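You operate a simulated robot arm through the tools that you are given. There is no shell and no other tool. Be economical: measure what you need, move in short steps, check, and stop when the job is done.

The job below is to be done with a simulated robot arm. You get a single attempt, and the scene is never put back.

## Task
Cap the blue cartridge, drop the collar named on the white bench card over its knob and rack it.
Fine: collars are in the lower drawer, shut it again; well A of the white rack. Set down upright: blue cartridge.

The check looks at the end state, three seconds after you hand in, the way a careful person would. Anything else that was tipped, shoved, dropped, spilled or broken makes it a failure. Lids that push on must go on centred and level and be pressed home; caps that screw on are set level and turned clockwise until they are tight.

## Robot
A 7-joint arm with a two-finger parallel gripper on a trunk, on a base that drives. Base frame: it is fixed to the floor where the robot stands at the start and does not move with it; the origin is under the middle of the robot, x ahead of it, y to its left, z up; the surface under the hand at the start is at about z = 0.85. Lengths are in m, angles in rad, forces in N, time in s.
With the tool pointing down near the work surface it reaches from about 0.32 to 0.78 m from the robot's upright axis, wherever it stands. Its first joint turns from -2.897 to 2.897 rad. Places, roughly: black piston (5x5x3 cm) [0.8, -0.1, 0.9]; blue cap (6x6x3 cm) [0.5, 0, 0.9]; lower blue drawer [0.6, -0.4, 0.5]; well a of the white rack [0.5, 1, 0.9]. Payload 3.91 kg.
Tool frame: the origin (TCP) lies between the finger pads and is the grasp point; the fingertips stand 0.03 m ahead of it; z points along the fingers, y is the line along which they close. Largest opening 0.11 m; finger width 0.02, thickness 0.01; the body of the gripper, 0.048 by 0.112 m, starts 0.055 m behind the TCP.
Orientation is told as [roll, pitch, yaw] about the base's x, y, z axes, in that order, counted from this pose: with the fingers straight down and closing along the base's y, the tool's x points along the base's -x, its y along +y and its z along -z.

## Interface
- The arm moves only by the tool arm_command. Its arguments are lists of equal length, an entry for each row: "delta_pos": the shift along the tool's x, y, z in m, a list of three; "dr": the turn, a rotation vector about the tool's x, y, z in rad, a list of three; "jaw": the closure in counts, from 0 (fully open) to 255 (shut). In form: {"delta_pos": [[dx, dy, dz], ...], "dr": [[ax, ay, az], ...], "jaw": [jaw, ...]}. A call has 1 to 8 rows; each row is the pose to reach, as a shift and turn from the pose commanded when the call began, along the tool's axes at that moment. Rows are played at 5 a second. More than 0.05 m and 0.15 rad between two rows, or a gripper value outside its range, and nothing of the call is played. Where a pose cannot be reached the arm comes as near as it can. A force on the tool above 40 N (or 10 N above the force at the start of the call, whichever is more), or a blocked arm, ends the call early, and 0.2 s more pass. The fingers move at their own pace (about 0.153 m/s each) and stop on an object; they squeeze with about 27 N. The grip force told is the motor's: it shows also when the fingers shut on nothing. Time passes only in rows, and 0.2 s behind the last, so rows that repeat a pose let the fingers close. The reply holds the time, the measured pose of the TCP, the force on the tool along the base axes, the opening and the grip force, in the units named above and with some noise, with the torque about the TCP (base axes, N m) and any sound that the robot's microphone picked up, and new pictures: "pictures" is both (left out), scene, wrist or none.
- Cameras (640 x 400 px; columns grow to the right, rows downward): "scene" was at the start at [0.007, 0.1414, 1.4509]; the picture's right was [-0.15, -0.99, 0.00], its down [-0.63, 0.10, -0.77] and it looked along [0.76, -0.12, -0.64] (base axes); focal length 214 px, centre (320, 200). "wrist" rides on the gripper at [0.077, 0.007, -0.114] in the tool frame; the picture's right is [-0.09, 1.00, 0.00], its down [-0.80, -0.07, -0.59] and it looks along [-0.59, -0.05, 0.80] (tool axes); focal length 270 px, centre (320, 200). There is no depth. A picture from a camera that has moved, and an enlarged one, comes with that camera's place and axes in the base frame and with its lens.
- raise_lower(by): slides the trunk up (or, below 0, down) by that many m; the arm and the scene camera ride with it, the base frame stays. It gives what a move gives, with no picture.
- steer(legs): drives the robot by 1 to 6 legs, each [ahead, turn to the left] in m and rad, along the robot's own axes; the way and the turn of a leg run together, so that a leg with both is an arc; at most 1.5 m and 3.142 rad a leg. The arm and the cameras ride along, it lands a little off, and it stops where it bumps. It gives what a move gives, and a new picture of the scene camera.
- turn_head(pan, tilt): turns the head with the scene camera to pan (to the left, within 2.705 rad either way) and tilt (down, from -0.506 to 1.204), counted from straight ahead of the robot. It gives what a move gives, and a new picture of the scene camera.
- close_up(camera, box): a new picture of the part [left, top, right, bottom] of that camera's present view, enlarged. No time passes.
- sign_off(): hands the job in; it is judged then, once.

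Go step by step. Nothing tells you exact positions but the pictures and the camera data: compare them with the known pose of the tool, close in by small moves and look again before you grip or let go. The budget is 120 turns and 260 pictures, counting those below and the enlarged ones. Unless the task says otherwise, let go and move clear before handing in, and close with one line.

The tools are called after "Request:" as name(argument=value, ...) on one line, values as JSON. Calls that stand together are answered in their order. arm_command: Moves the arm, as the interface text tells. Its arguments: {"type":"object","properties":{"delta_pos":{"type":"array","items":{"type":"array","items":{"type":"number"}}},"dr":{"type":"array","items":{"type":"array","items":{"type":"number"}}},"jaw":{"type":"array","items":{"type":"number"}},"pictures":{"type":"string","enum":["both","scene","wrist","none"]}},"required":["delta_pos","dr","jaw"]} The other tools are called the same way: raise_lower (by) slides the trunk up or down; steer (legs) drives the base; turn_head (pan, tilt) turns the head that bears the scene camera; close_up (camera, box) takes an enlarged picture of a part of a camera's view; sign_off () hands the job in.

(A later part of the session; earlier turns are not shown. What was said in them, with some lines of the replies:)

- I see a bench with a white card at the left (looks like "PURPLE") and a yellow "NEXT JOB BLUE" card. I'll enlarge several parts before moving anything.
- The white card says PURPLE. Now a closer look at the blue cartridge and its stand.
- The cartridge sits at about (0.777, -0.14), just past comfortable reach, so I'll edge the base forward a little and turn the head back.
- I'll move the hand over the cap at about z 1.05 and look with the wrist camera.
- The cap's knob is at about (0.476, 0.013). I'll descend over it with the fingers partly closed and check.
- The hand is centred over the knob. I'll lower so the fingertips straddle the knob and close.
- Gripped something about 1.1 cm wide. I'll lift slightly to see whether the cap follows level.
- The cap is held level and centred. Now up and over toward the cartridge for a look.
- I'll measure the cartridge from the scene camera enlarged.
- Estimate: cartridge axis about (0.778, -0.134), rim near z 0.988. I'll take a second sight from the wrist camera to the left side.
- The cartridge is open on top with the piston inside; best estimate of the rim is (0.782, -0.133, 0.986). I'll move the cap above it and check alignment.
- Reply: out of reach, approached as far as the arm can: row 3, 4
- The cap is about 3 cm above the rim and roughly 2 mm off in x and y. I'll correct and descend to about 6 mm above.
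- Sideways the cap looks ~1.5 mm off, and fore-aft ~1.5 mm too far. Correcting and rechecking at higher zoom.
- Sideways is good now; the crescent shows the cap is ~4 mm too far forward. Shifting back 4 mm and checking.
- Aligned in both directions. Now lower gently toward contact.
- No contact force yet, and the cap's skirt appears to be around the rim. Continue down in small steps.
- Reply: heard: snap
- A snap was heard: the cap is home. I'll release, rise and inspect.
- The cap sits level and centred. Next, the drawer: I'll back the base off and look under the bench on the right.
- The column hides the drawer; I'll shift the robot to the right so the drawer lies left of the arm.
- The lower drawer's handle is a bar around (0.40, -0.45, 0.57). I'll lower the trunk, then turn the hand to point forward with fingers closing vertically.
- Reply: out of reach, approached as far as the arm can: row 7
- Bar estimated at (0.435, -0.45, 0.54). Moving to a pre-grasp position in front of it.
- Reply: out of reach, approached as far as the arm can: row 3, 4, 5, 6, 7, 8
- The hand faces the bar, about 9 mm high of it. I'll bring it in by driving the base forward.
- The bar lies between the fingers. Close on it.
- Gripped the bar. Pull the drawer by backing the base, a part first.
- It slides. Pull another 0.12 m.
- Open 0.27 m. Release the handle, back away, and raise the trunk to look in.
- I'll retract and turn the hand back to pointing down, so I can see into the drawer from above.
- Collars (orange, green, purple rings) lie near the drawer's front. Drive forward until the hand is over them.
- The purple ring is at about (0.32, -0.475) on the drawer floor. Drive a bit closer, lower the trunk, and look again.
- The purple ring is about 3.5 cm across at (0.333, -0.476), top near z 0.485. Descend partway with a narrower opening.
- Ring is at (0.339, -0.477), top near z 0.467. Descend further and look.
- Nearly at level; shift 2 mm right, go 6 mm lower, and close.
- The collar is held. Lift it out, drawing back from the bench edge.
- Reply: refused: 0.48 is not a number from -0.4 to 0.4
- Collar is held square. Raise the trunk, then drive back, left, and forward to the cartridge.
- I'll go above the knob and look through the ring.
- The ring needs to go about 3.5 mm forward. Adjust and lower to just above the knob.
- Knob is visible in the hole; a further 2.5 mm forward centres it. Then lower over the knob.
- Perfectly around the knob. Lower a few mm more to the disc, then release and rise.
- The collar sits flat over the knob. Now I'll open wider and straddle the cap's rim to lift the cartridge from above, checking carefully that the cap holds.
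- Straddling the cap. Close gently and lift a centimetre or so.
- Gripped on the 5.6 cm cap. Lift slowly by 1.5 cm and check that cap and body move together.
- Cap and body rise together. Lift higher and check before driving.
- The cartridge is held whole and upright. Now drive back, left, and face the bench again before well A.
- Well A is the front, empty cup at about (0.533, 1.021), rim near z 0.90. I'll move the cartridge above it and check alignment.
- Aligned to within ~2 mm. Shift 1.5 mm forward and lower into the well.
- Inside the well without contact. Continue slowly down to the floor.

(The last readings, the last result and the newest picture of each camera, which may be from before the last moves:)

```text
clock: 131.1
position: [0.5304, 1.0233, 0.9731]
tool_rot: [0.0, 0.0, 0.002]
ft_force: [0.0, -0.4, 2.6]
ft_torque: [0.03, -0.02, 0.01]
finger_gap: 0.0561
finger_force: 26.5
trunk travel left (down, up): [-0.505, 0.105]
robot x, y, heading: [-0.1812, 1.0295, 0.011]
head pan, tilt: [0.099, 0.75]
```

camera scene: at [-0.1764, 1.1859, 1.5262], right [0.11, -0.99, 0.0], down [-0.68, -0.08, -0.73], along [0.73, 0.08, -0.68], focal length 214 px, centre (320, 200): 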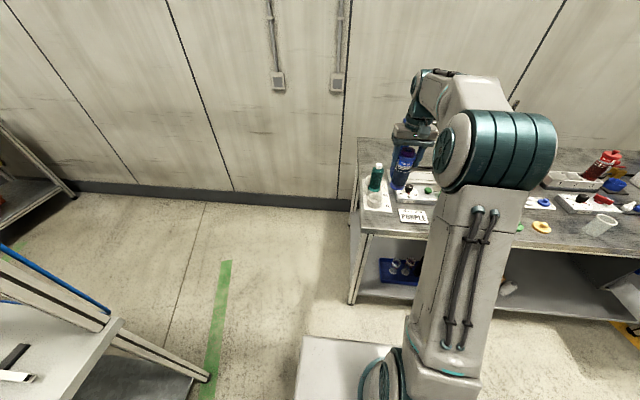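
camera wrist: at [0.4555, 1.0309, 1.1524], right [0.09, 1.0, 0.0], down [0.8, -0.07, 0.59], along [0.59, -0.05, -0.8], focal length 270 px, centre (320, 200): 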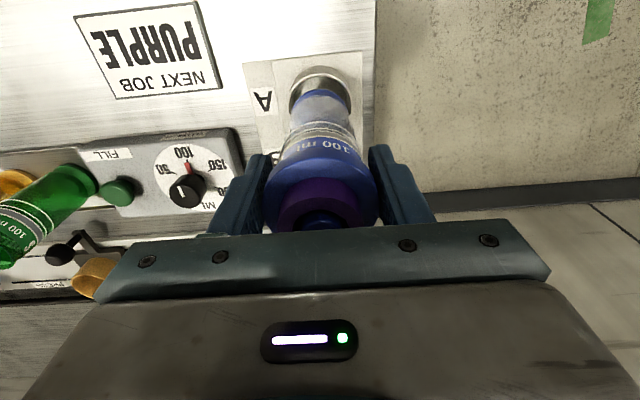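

Contact with the well floor. Release and rise straight up.

Request:
arm_command(delta_pos=[[0, 0, 0], [0, 0, 0], [0, 0, 0], [0, 0, 0], [0, 0, -0.03], [0, 0, -0.07], [0, 0, -0.11], [0, 0, -0.15]], dr=[[0, 0, 0], [0, 0, 0], [0, 0, 0], [0, 0, 0], [0, 0, 0], [0, 0, 0], [0, 0, 0], [0, 0, 0]], jaw=[110, 60, 60, 60, 60, 60, 60, 60], pictures="wrist")

Request:
close_up(camera="scene", box=[350, 145, 430, 225])

Request:
close_up(camera="wrist", box=[240, 60, 400, 160])

```text
clock: 132.8
position: [0.5302, 1.0225, 1.1235]
tool_rot: [0.0, 0.001, 0.002]
ft_force: [0.7, 0.1, -0.6]
ft_torque: [-0.04, -0.02, -0.03]
finger_gap: 0.0844
finger_force: 0.0
trunk travel left (down, up): [-0.505, 0.105]
robot x, y, heading: [-0.1792, 1.0257, 0.017]
head pan, tilt: [0.099, 0.75]
camera wrist: at [0.4539, 1.0298, 1.2378], right [0.09, 1.0, 0.0], down [0.8, -0.07, 0.59], along [0.59, -0.05, -0.8], focal length 270 px, centre (320, 200)
```

wrist: 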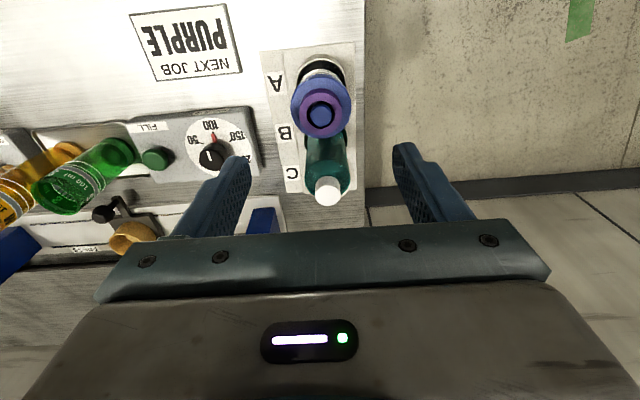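

```text
5.00 times, centred on (390, 185) of scene
camera zoom: at [-0.1767, 1.1859, 1.5262], right [0.11, -0.99, 0.0], down [-0.68, -0.08, -0.73], along [0.73, 0.08, -0.68], focal length 1072 px, centre (-30, 275)
```

zoom: 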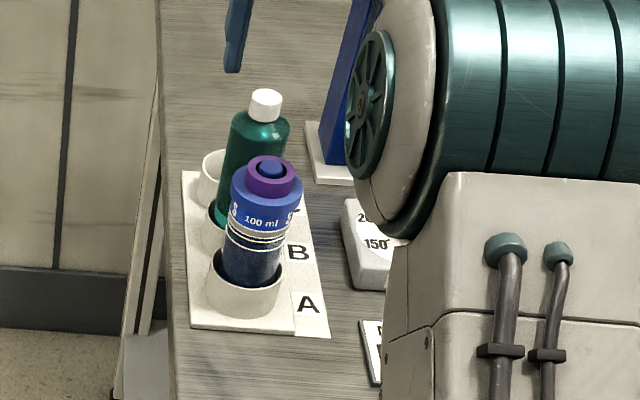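

```text
4.00 times, centred on (320, 110) of wrist
camera zoom: at [0.4539, 1.0298, 1.2378], right [0.09, 1.0, 0.0], down [0.8, -0.07, 0.59], along [0.59, -0.05, -0.8], focal length 1081 px, centre (320, 560)
```

zoom: 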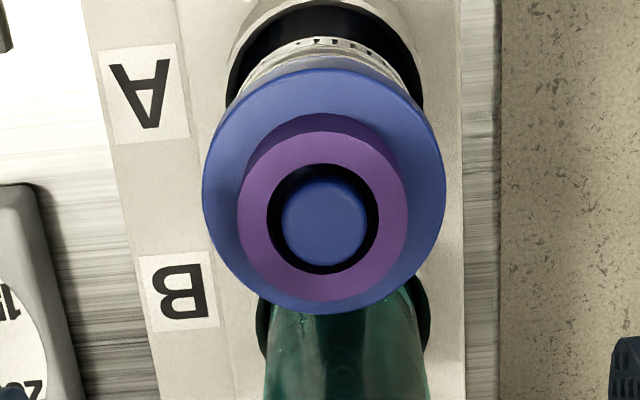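

The cartridge stands upright in well A with cap and collar. Now retract, and drive back to the drawer to close it.

Request:
arm_command(delta_pos=[[0.04, 0, -0.02], [0.08, 0, -0.02], [0.12, 0, -0.02], [0.16, 0, -0.02], [0.19, 0, -0.02]], dr=[[0, 0, 0], [0, 0, 0], [0, 0, 0], [0, 0, 0], [0, 0, 0]], jaw=[60, 60, 60, 60, 60], pictures="none")

Request:
steer(legs=[[-0.28, 0], [0, -1.58], [0.81, 0], [0.81, 0], [0, 1.571], [-0.3, 0]])

```text
clock: 134.1
position: [0.3395, 1.0225, 1.1409]
tool_rot: [0.001, -0.001, 0.001]
ft_force: [0.6, -0.6, 0.8]
ft_torque: [0.03, 0.0, 0.03]
finger_gap: 0.0841
finger_force: 0.0
trunk travel left (down, up): [-0.505, 0.105]
robot x, y, heading: [-0.1785, 1.0274, 0.012]
head pan, tilt: [0.099, 0.75]
```

```text
clock: 153.2
position: [-0.2209, -0.5999, 1.1414]
tool_rot: [0.001, 0.0, 0.009]
ft_force: [0.3, 0.2, -0.3]
ft_torque: [0.0, -0.02, 0.02]
finger_gap: 0.0841
finger_force: 0.2
trunk travel left (down, up): [-0.505, 0.105]
robot x, y, heading: [-0.744, -0.6017, 0.018]
head pan, tilt: [0.099, 0.75]
camera scene: at [-0.7398, -0.4437, 1.5262], right [0.12, -0.99, 0.0], down [-0.68, -0.08, -0.73], along [0.73, 0.09, -0.68], focal length 214 px, centre (320, 200)
```

scene: 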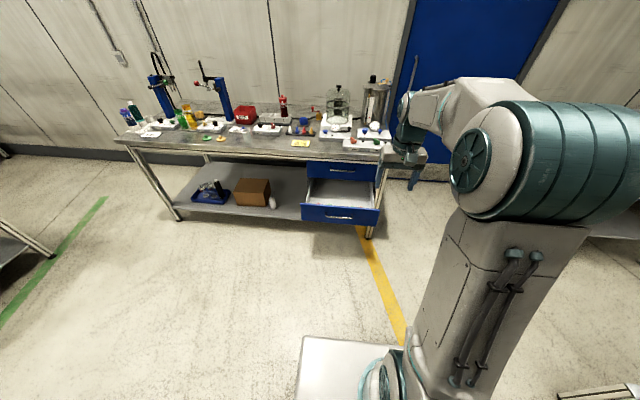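

Request:
raise_lower(by=-0.4)

Request:
raise_lower(by=-0.08)

Request:
arm_command(delta_pos=[[-0.03, 0.015, 0], [-0.06, 0.03, 0], [-0.09, 0.045, 0], [-0.12, 0.06, 0], [-0.15, 0.075, 0], [-0.18, 0.09, 0], [-0.2, 0.105, 0], [-0.22, 0.12, 0]], dr=[[-0.0757, -0.0757, 0.0757], [-0.1514, -0.1514, 0.1514], [-0.2271, -0.2271, 0.2271], [-0.3028, -0.3028, 0.3028], [-0.3785, -0.3785, 0.3785], [-0.4542, -0.4542, 0.4542], [-0.5299, -0.5299, 0.5299], [-0.605, -0.605, 0.605]], jaw=[60, 60, 60, 60, 60, 60, 60, 60], pictures="none")

Request:
arm_command(delta_pos=[[0, 0, 0], [0, 0, 0], [0, 0, 0], [0, 0, 0], [0, 0, 0], [0, 0, 0], [0, 0, 0], [0, 0, 0]], dr=[[-0.0757, -0.0757, 0.0757], [-0.1514, -0.1514, 0.1514], [-0.2271, -0.2271, 0.2271], [-0.3028, -0.3028, 0.3028], [-0.3785, -0.3785, 0.3785], [-0.4542, -0.4542, 0.4542], [-0.5299, -0.5299, 0.5299], [-0.604, -0.604, 0.604]], jaw=[60, 60, 60, 60, 60, 60, 60, 60], pictures="both")

```text
clock: 157.0
position: [-0.2201, -0.6011, 0.7406]
tool_rot: [-0.001, 0.0, 0.011]
ft_force: [-0.4, 0.9, 1.3]
ft_torque: [0.01, 0.02, 0.03]
finger_gap: 0.0842
finger_force: 0.1
trunk travel left (down, up): [-0.105, 0.505]
robot x, y, heading: [-0.7465, -0.6003, 0.019]
head pan, tilt: [0.099, 0.75]
```

```text
clock: 158.2
position: [-0.2198, -0.6016, 0.6611]
tool_rot: [0.001, 0.0, 0.011]
ft_force: [-0.6, 0.2, 0.8]
ft_torque: [-0.02, 0.0, 0.0]
finger_gap: 0.0843
finger_force: 0.0
trunk travel left (down, up): [-0.025, 0.585]
robot x, y, heading: [-0.7422, -0.6041, 0.024]
head pan, tilt: [0.099, 0.75]
```

```text
clock: 160.0
position: [-0.0023, -0.4797, 0.6596]
tool_rot: [0.787, -0.341, -0.778]
ft_force: [0.4, -0.4, -0.1]
ft_torque: [0.01, -0.06, 0.01]
finger_gap: 0.0845
finger_force: 0.0
trunk travel left (down, up): [-0.025, 0.585]
robot x, y, heading: [-0.7376, -0.6014, 0.022]
head pan, tilt: [0.099, 0.75]
```

```text
clock: 161.8
position: [-0.0022, -0.4782, 0.6606]
tool_rot: [1.573, 0.002, -1.56]
ft_force: [-0.5, -0.9, -0.2]
ft_torque: [-0.02, 0.05, 0.0]
finger_gap: 0.0841
finger_force: 0.1
trunk travel left (down, up): [-0.025, 0.585]
robot x, y, heading: [-0.7409, -0.5986, 0.019]
head pan, tilt: [0.099, 0.75]
camera scene: at [-0.7393, -0.4438, 1.0463], right [0.12, -0.99, 0.0], down [-0.68, -0.08, -0.73], along [0.73, 0.09, -0.68], focal length 214 px, centre (320, 200)
camera wrist: at [-0.1167, -0.4018, 0.6689], right [0.0, -0.09, 1.0], down [-0.59, -0.81, -0.07], along [0.81, -0.58, -0.05], focal length 270 px, centre (320, 200)
```

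scene: 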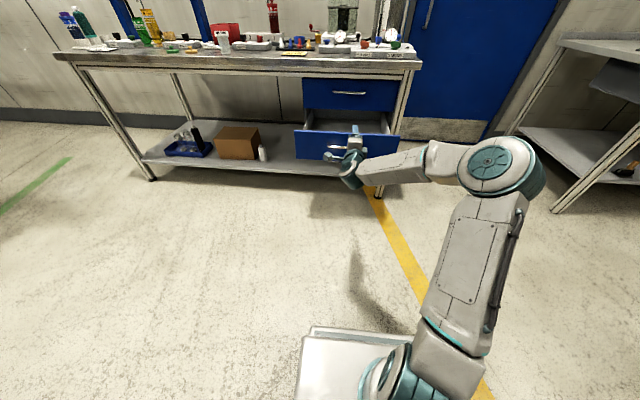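
wrist: 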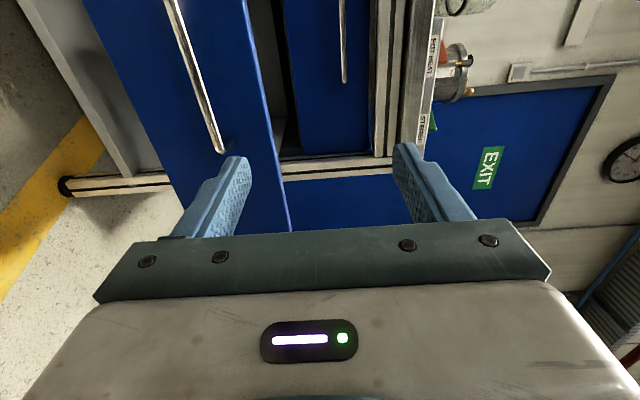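

Good pose. Straighten the heading and bring the hand in front of the bar.

Request:
steer(legs=[[0, -0.02]])

Request:
arm_command(delta_pos=[[0.01, -0.04, 0], [0.025, -0.08, 0.01], [0.045, -0.116, 0.03], [0.05, -0.116, 0.06], [0.05, -0.116, 0.08], [0.05, -0.116, 0.08]], dr=[[0, 0, 0], [0, 0, 0], [0, 0, 0], [0, 0, 0], [0, 0, 0], [0, 0, 0]], jaw=[60, 60, 60, 60, 60, 60], pictures="both")

```text
clock: 162.5
position: [0.0007, -0.4933, 0.6609]
tool_rot: [1.571, 0.0, -1.58]
ft_force: [0.6, -0.1, 0.7]
ft_torque: [-0.03, 0.02, 0.01]
finger_gap: 0.084
finger_force: 0.1
trunk travel left (down, up): [-0.025, 0.585]
robot x, y, heading: [-0.7394, -0.6021, 0.003]
head pan, tilt: [0.099, 0.75]
camera scene: at [-0.736, -0.4439, 1.0462], right [0.1, -0.99, 0.0], down [-0.68, -0.07, -0.73], along [0.73, 0.07, -0.68], focal length 214 px, centre (320, 200)
```

scene: 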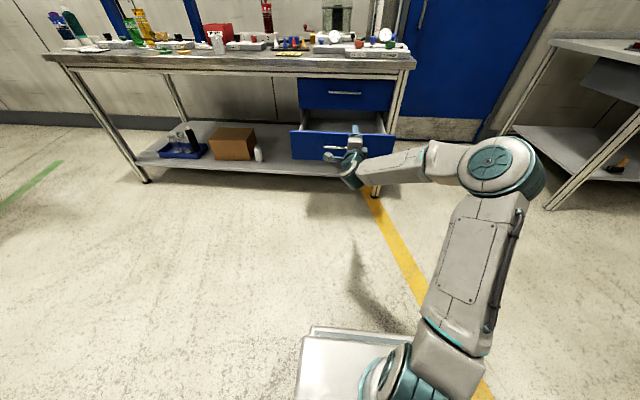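

```text
clock: 163.9
position: [0.0822, -0.4417, 0.5442]
tool_rot: [1.571, -0.001, -1.579]
ft_force: [0.5, 0.3, -0.1]
ft_torque: [0.0, -0.01, 0.01]
finger_gap: 0.084
finger_force: 0.0
trunk travel left (down, up): [-0.025, 0.585]
robot x, y, heading: [-0.7428, -0.6027, 0.005]
head pan, tilt: [0.099, 0.75]
camera scene: at [-0.736, -0.4438, 1.0462], right [0.1, -0.99, 0.0], down [-0.68, -0.07, -0.73], along [0.73, 0.07, -0.68], focal length 214 px, centre (320, 200)
camera wrist: at [-0.0323, -0.3642, 0.5517], right [0.0, -0.09, 1.0], down [-0.6, -0.8, -0.07], along [0.8, -0.6, -0.05], focal length 270 px, centre (320, 200)
```

scene: 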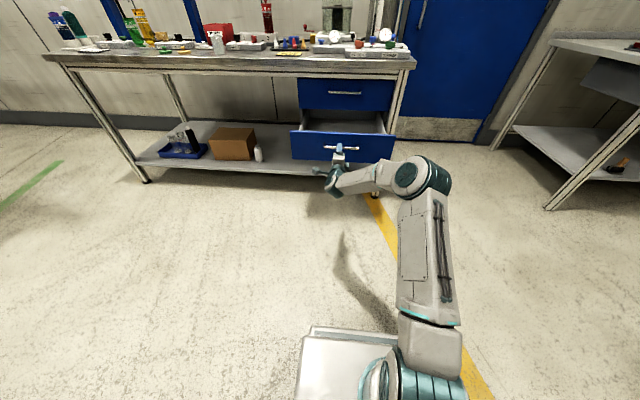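
wrist: 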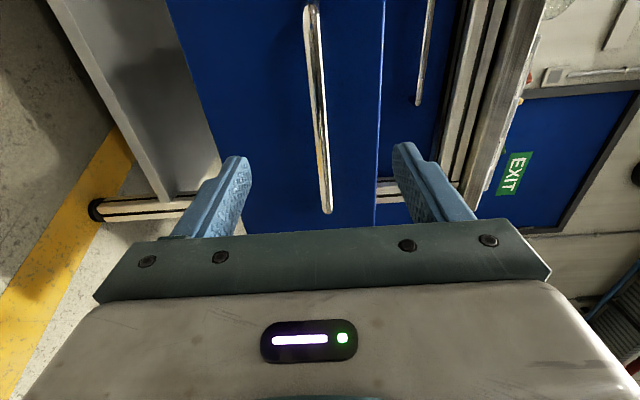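

Advance onto the bar and close.

Request:
arm_command(delta_pos=[[0, 0.001, 0.025], [0, 0.001, 0.05], [0, 0.001, 0.072], [0, 0.001, 0.072], [0, 0.001, 0.072], [0, 0.001, 0.072], [0, 0.001, 0.072]], dr=[[0, 0, 0], [0, 0, 0], [0, 0, 0], [0, 0, 0], [0, 0, 0], [0, 0, 0], [0, 0, 0]], jaw=[60, 60, 60, 60, 255, 255, 255], pictures="wrist")

```text
clock: 165.5
position: [0.1543, -0.4455, 0.5446]
tool_rot: [1.569, 0.001, -1.58]
ft_force: [-0.2, -1.4, -3.4]
ft_torque: [0.03, 0.07, 0.22]
finger_gap: 0.0117
finger_force: 45.0
trunk travel left (down, up): [-0.025, 0.585]
robot x, y, heading: [-0.7424, -0.6034, 0.003]
head pan, tilt: [0.099, 0.75]
camera wrist: at [0.0395, -0.3657, 0.5522], right [0.0, -0.09, 1.0], down [-0.6, -0.8, -0.07], along [0.8, -0.6, -0.05], focal length 270 px, centre (320, 200)
```

wrist: 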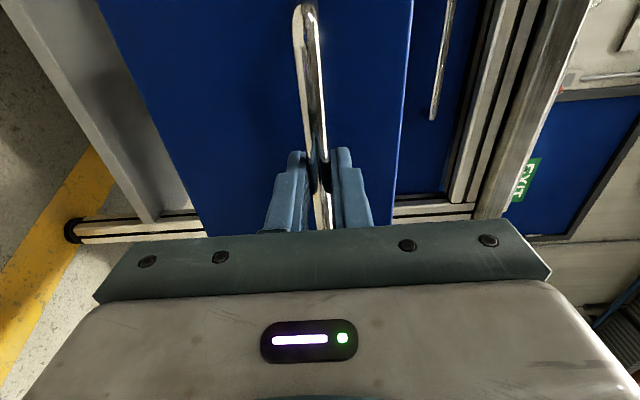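

Gripped. Drive forward to push the drawer in most of the way.

Request:
steer(legs=[[0.25, 0]])

```text
clock: 167.3
position: [0.4032, -0.4432, 0.5456]
tool_rot: [1.571, 0.0, -1.579]
ft_force: [2.9, 11.4, -6.4]
ft_torque: [0.04, 0.09, -0.62]
finger_gap: 0.0115
finger_force: 44.7
trunk travel left (down, up): [-0.025, 0.585]
robot x, y, heading: [-0.4915, -0.602, 0.004]
head pan, tilt: [0.099, 0.75]
camera scene: at [-0.4857, -0.4423, 1.0461], right [0.1, -0.99, 0.0], down [-0.68, -0.07, -0.73], along [0.73, 0.08, -0.68], focal length 214 px, centre (320, 200)
```

scene: 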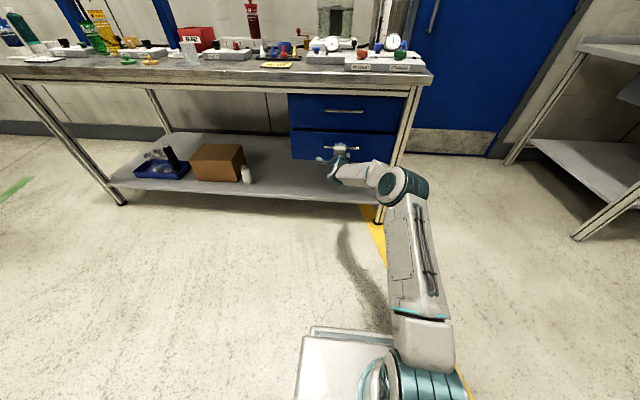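

About 2 cm left; push it home with the arm.

Request:
arm_command(delta_pos=[[0, 0, 0.008], [0, 0, 0.016], [0, 0, 0.022], [0, 0, 0.026], [0, 0, 0.03]], dr=[[0, 0, 0], [0, 0, 0], [0, 0, 0], [0, 0, 0], [0, 0, 0]], jaw=[255, 255, 255, 255, 255], pictures="wrist")

Request:
close_up(camera="scene", box=[276, 80, 420, 170])

```text
clock: 168.2
position: [0.4243, -0.4423, 0.5459]
tool_rot: [1.568, 0.0, -1.578]
ft_force: [-13.9, -2.6, 3.7]
ft_torque: [-0.02, -0.09, 0.25]
finger_gap: 0.0118
finger_force: 45.2
trunk travel left (down, up): [-0.025, 0.585]
robot x, y, heading: [-0.4929, -0.6006, 0.003]
head pan, tilt: [0.099, 0.75]
stopped in row 4: the force on the tool passed its limit at 43 N (the readings are from after the stop); the commanded pose is now the measured one
camera wrist: at [0.3099, -0.3642, 0.5524], right [0.0, -0.09, 1.0], down [-0.6, -0.8, -0.07], along [0.8, -0.6, -0.05], focal length 270 px, centre (320, 200)
```

wrist: 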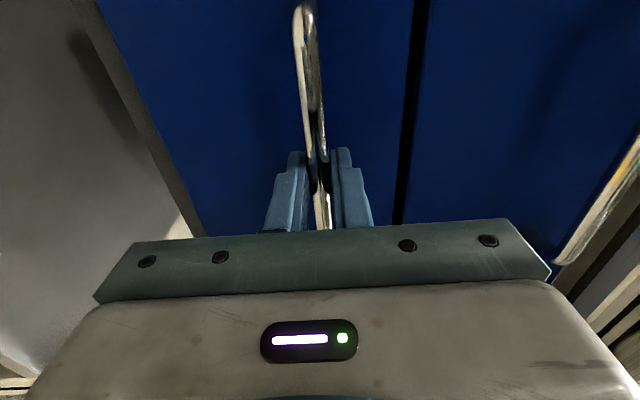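

```text
4.44 times, centred on (348, 125) of scene
camera zoom: at [-0.4881, -0.4432, 1.0464], right [0.1, -0.99, 0.0], down [-0.68, -0.07, -0.73], along [0.73, 0.08, -0.68], focal length 953 px, centre (196, 533)
```

zoom: 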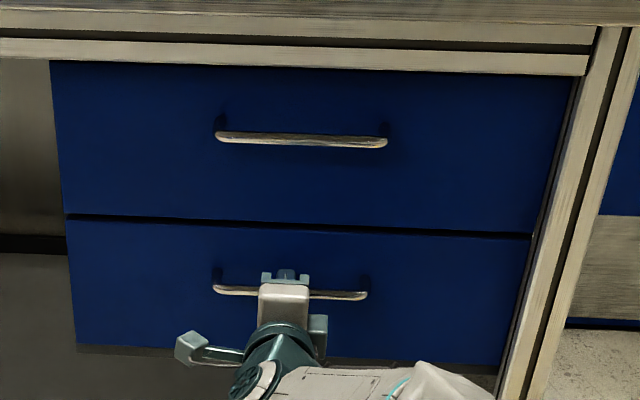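

The drawer is against its stop, shut and flush. Release and back away, then check the whole scene.

Request:
arm_command(delta_pos=[[0, 0, 0], [0, 0, 0], [0, 0, 0], [0, 0, 0]], dr=[[0, 0, 0], [0, 0, 0], [0, 0, 0], [0, 0, 0]], jaw=[60, 60, 60, 60], pictures="none")

Request:
steer(legs=[[-0.3, 0]])

Request:
raise_lower(by=0.4)

Request:
turn_head(pan=0.45, tilt=0.5)

Request:
close_up(camera="scene", box=[130, 100, 330, 225])

Request:
close_up(camera="scene", box=[330, 130, 490, 230])

```text
clock: 169.2
position: [0.4252, -0.4429, 0.5439]
tool_rot: [1.566, 0.001, -1.577]
ft_force: [0.4, -1.4, 0.1]
ft_torque: [-0.03, 0.0, 0.03]
finger_gap: 0.0843
finger_force: 0.1
trunk travel left (down, up): [-0.025, 0.585]
robot x, y, heading: [-0.4918, -0.6003, 0.004]
head pan, tilt: [0.099, 0.75]
```

```text
clock: 171.3
position: [0.1254, -0.444, 0.5438]
tool_rot: [1.566, 0.001, -1.576]
ft_force: [0.6, 0.1, 0.6]
ft_torque: [0.02, -0.01, -0.02]
finger_gap: 0.0842
finger_force: 0.0
trunk travel left (down, up): [-0.025, 0.585]
robot x, y, heading: [-0.7933, -0.6026, 0.003]
head pan, tilt: [0.099, 0.75]
camera scene: at [-0.7861, -0.4444, 1.0462], right [0.1, -0.99, 0.0], down [-0.68, -0.07, -0.73], along [0.73, 0.08, -0.68], focal length 214 px, centre (320, 200)
```

scene: 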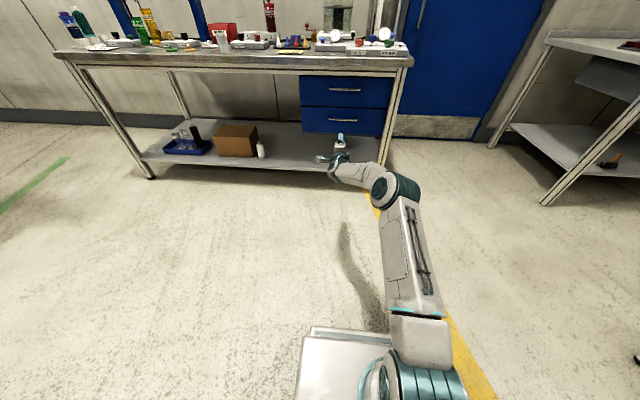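

```text
clock: 175.1
position: [0.1249, -0.4428, 0.9434]
tool_rot: [1.565, -0.002, -1.576]
ft_force: [-0.3, 0.2, -0.8]
ft_torque: [0.0, -0.02, -0.01]
finger_gap: 0.0838
finger_force: 0.1
trunk travel left (down, up): [-0.425, 0.185]
robot x, y, heading: [-0.7863, -0.6042, 0.01]
head pan, tilt: [0.099, 0.75]
```

```text
clock: 175.9
position: [0.1238, -0.4437, 0.9434]
tool_rot: [1.564, -0.001, -1.576]
ft_force: [0.4, -0.1, 0.8]
ft_torque: [0.02, -0.02, 0.02]
finger_gap: 0.0841
finger_force: 0.1
trunk travel left (down, up): [-0.425, 0.185]
robot x, y, heading: [-0.7877, -0.5996, 0.007]
head pan, tilt: [0.45, 0.499]
camera scene: at [-0.7867, -0.413, 1.4681], right [0.44, -0.9, 0.0], down [-0.43, -0.21, -0.88], along [0.79, 0.39, -0.48], focal length 214 px, centre (320, 200)
```

scene: 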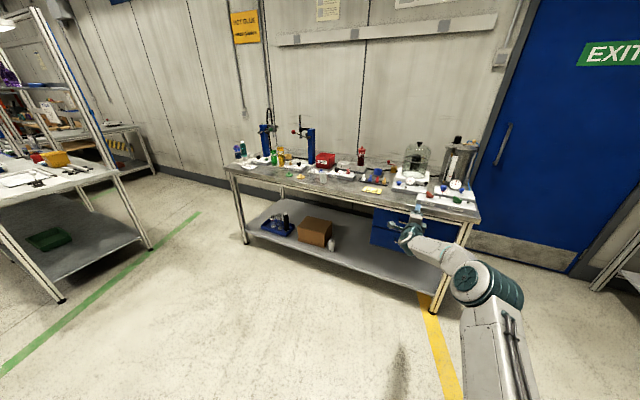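

```text
3.20 times, centred on (230, 162) of scene
camera zoom: at [-0.7867, -0.413, 1.4681], right [0.44, -0.9, 0.0], down [-0.43, -0.21, -0.88], along [0.79, 0.39, -0.48], focal length 686 px, centre (608, 320)
```

zoom: 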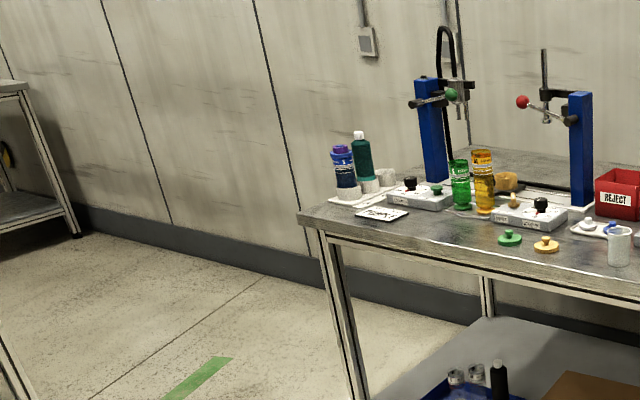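

```text
4.00 times, centred on (410, 180) of scene
camera zoom: at [-0.7867, -0.413, 1.4681], right [0.44, -0.9, 0.0], down [-0.43, -0.21, -0.88], along [0.79, 0.39, -0.48], focal length 858 px, centre (-40, 280)
```

zoom: 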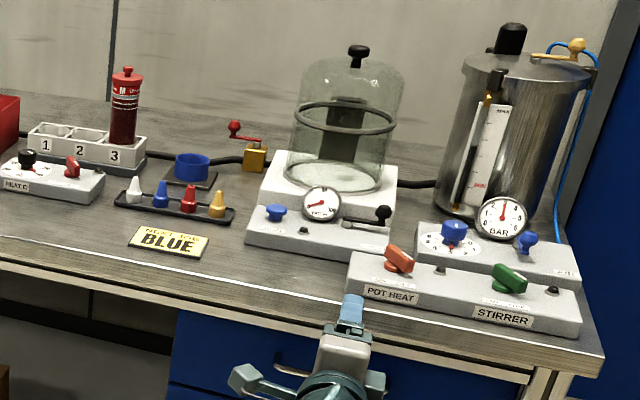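

The drawer is shut, the capped and collared cartridge stands upright in well A, and nothing else appears disturbed. Handing in.

Request:
sign_off()

```text
The job is handed in.
```

The blue cartridge is capped (I heard the cap snap home), has the purple collar named on the white card over its knob, and stands upright in well A. The lower drawer is shut, and I saw nothing else disturbed.
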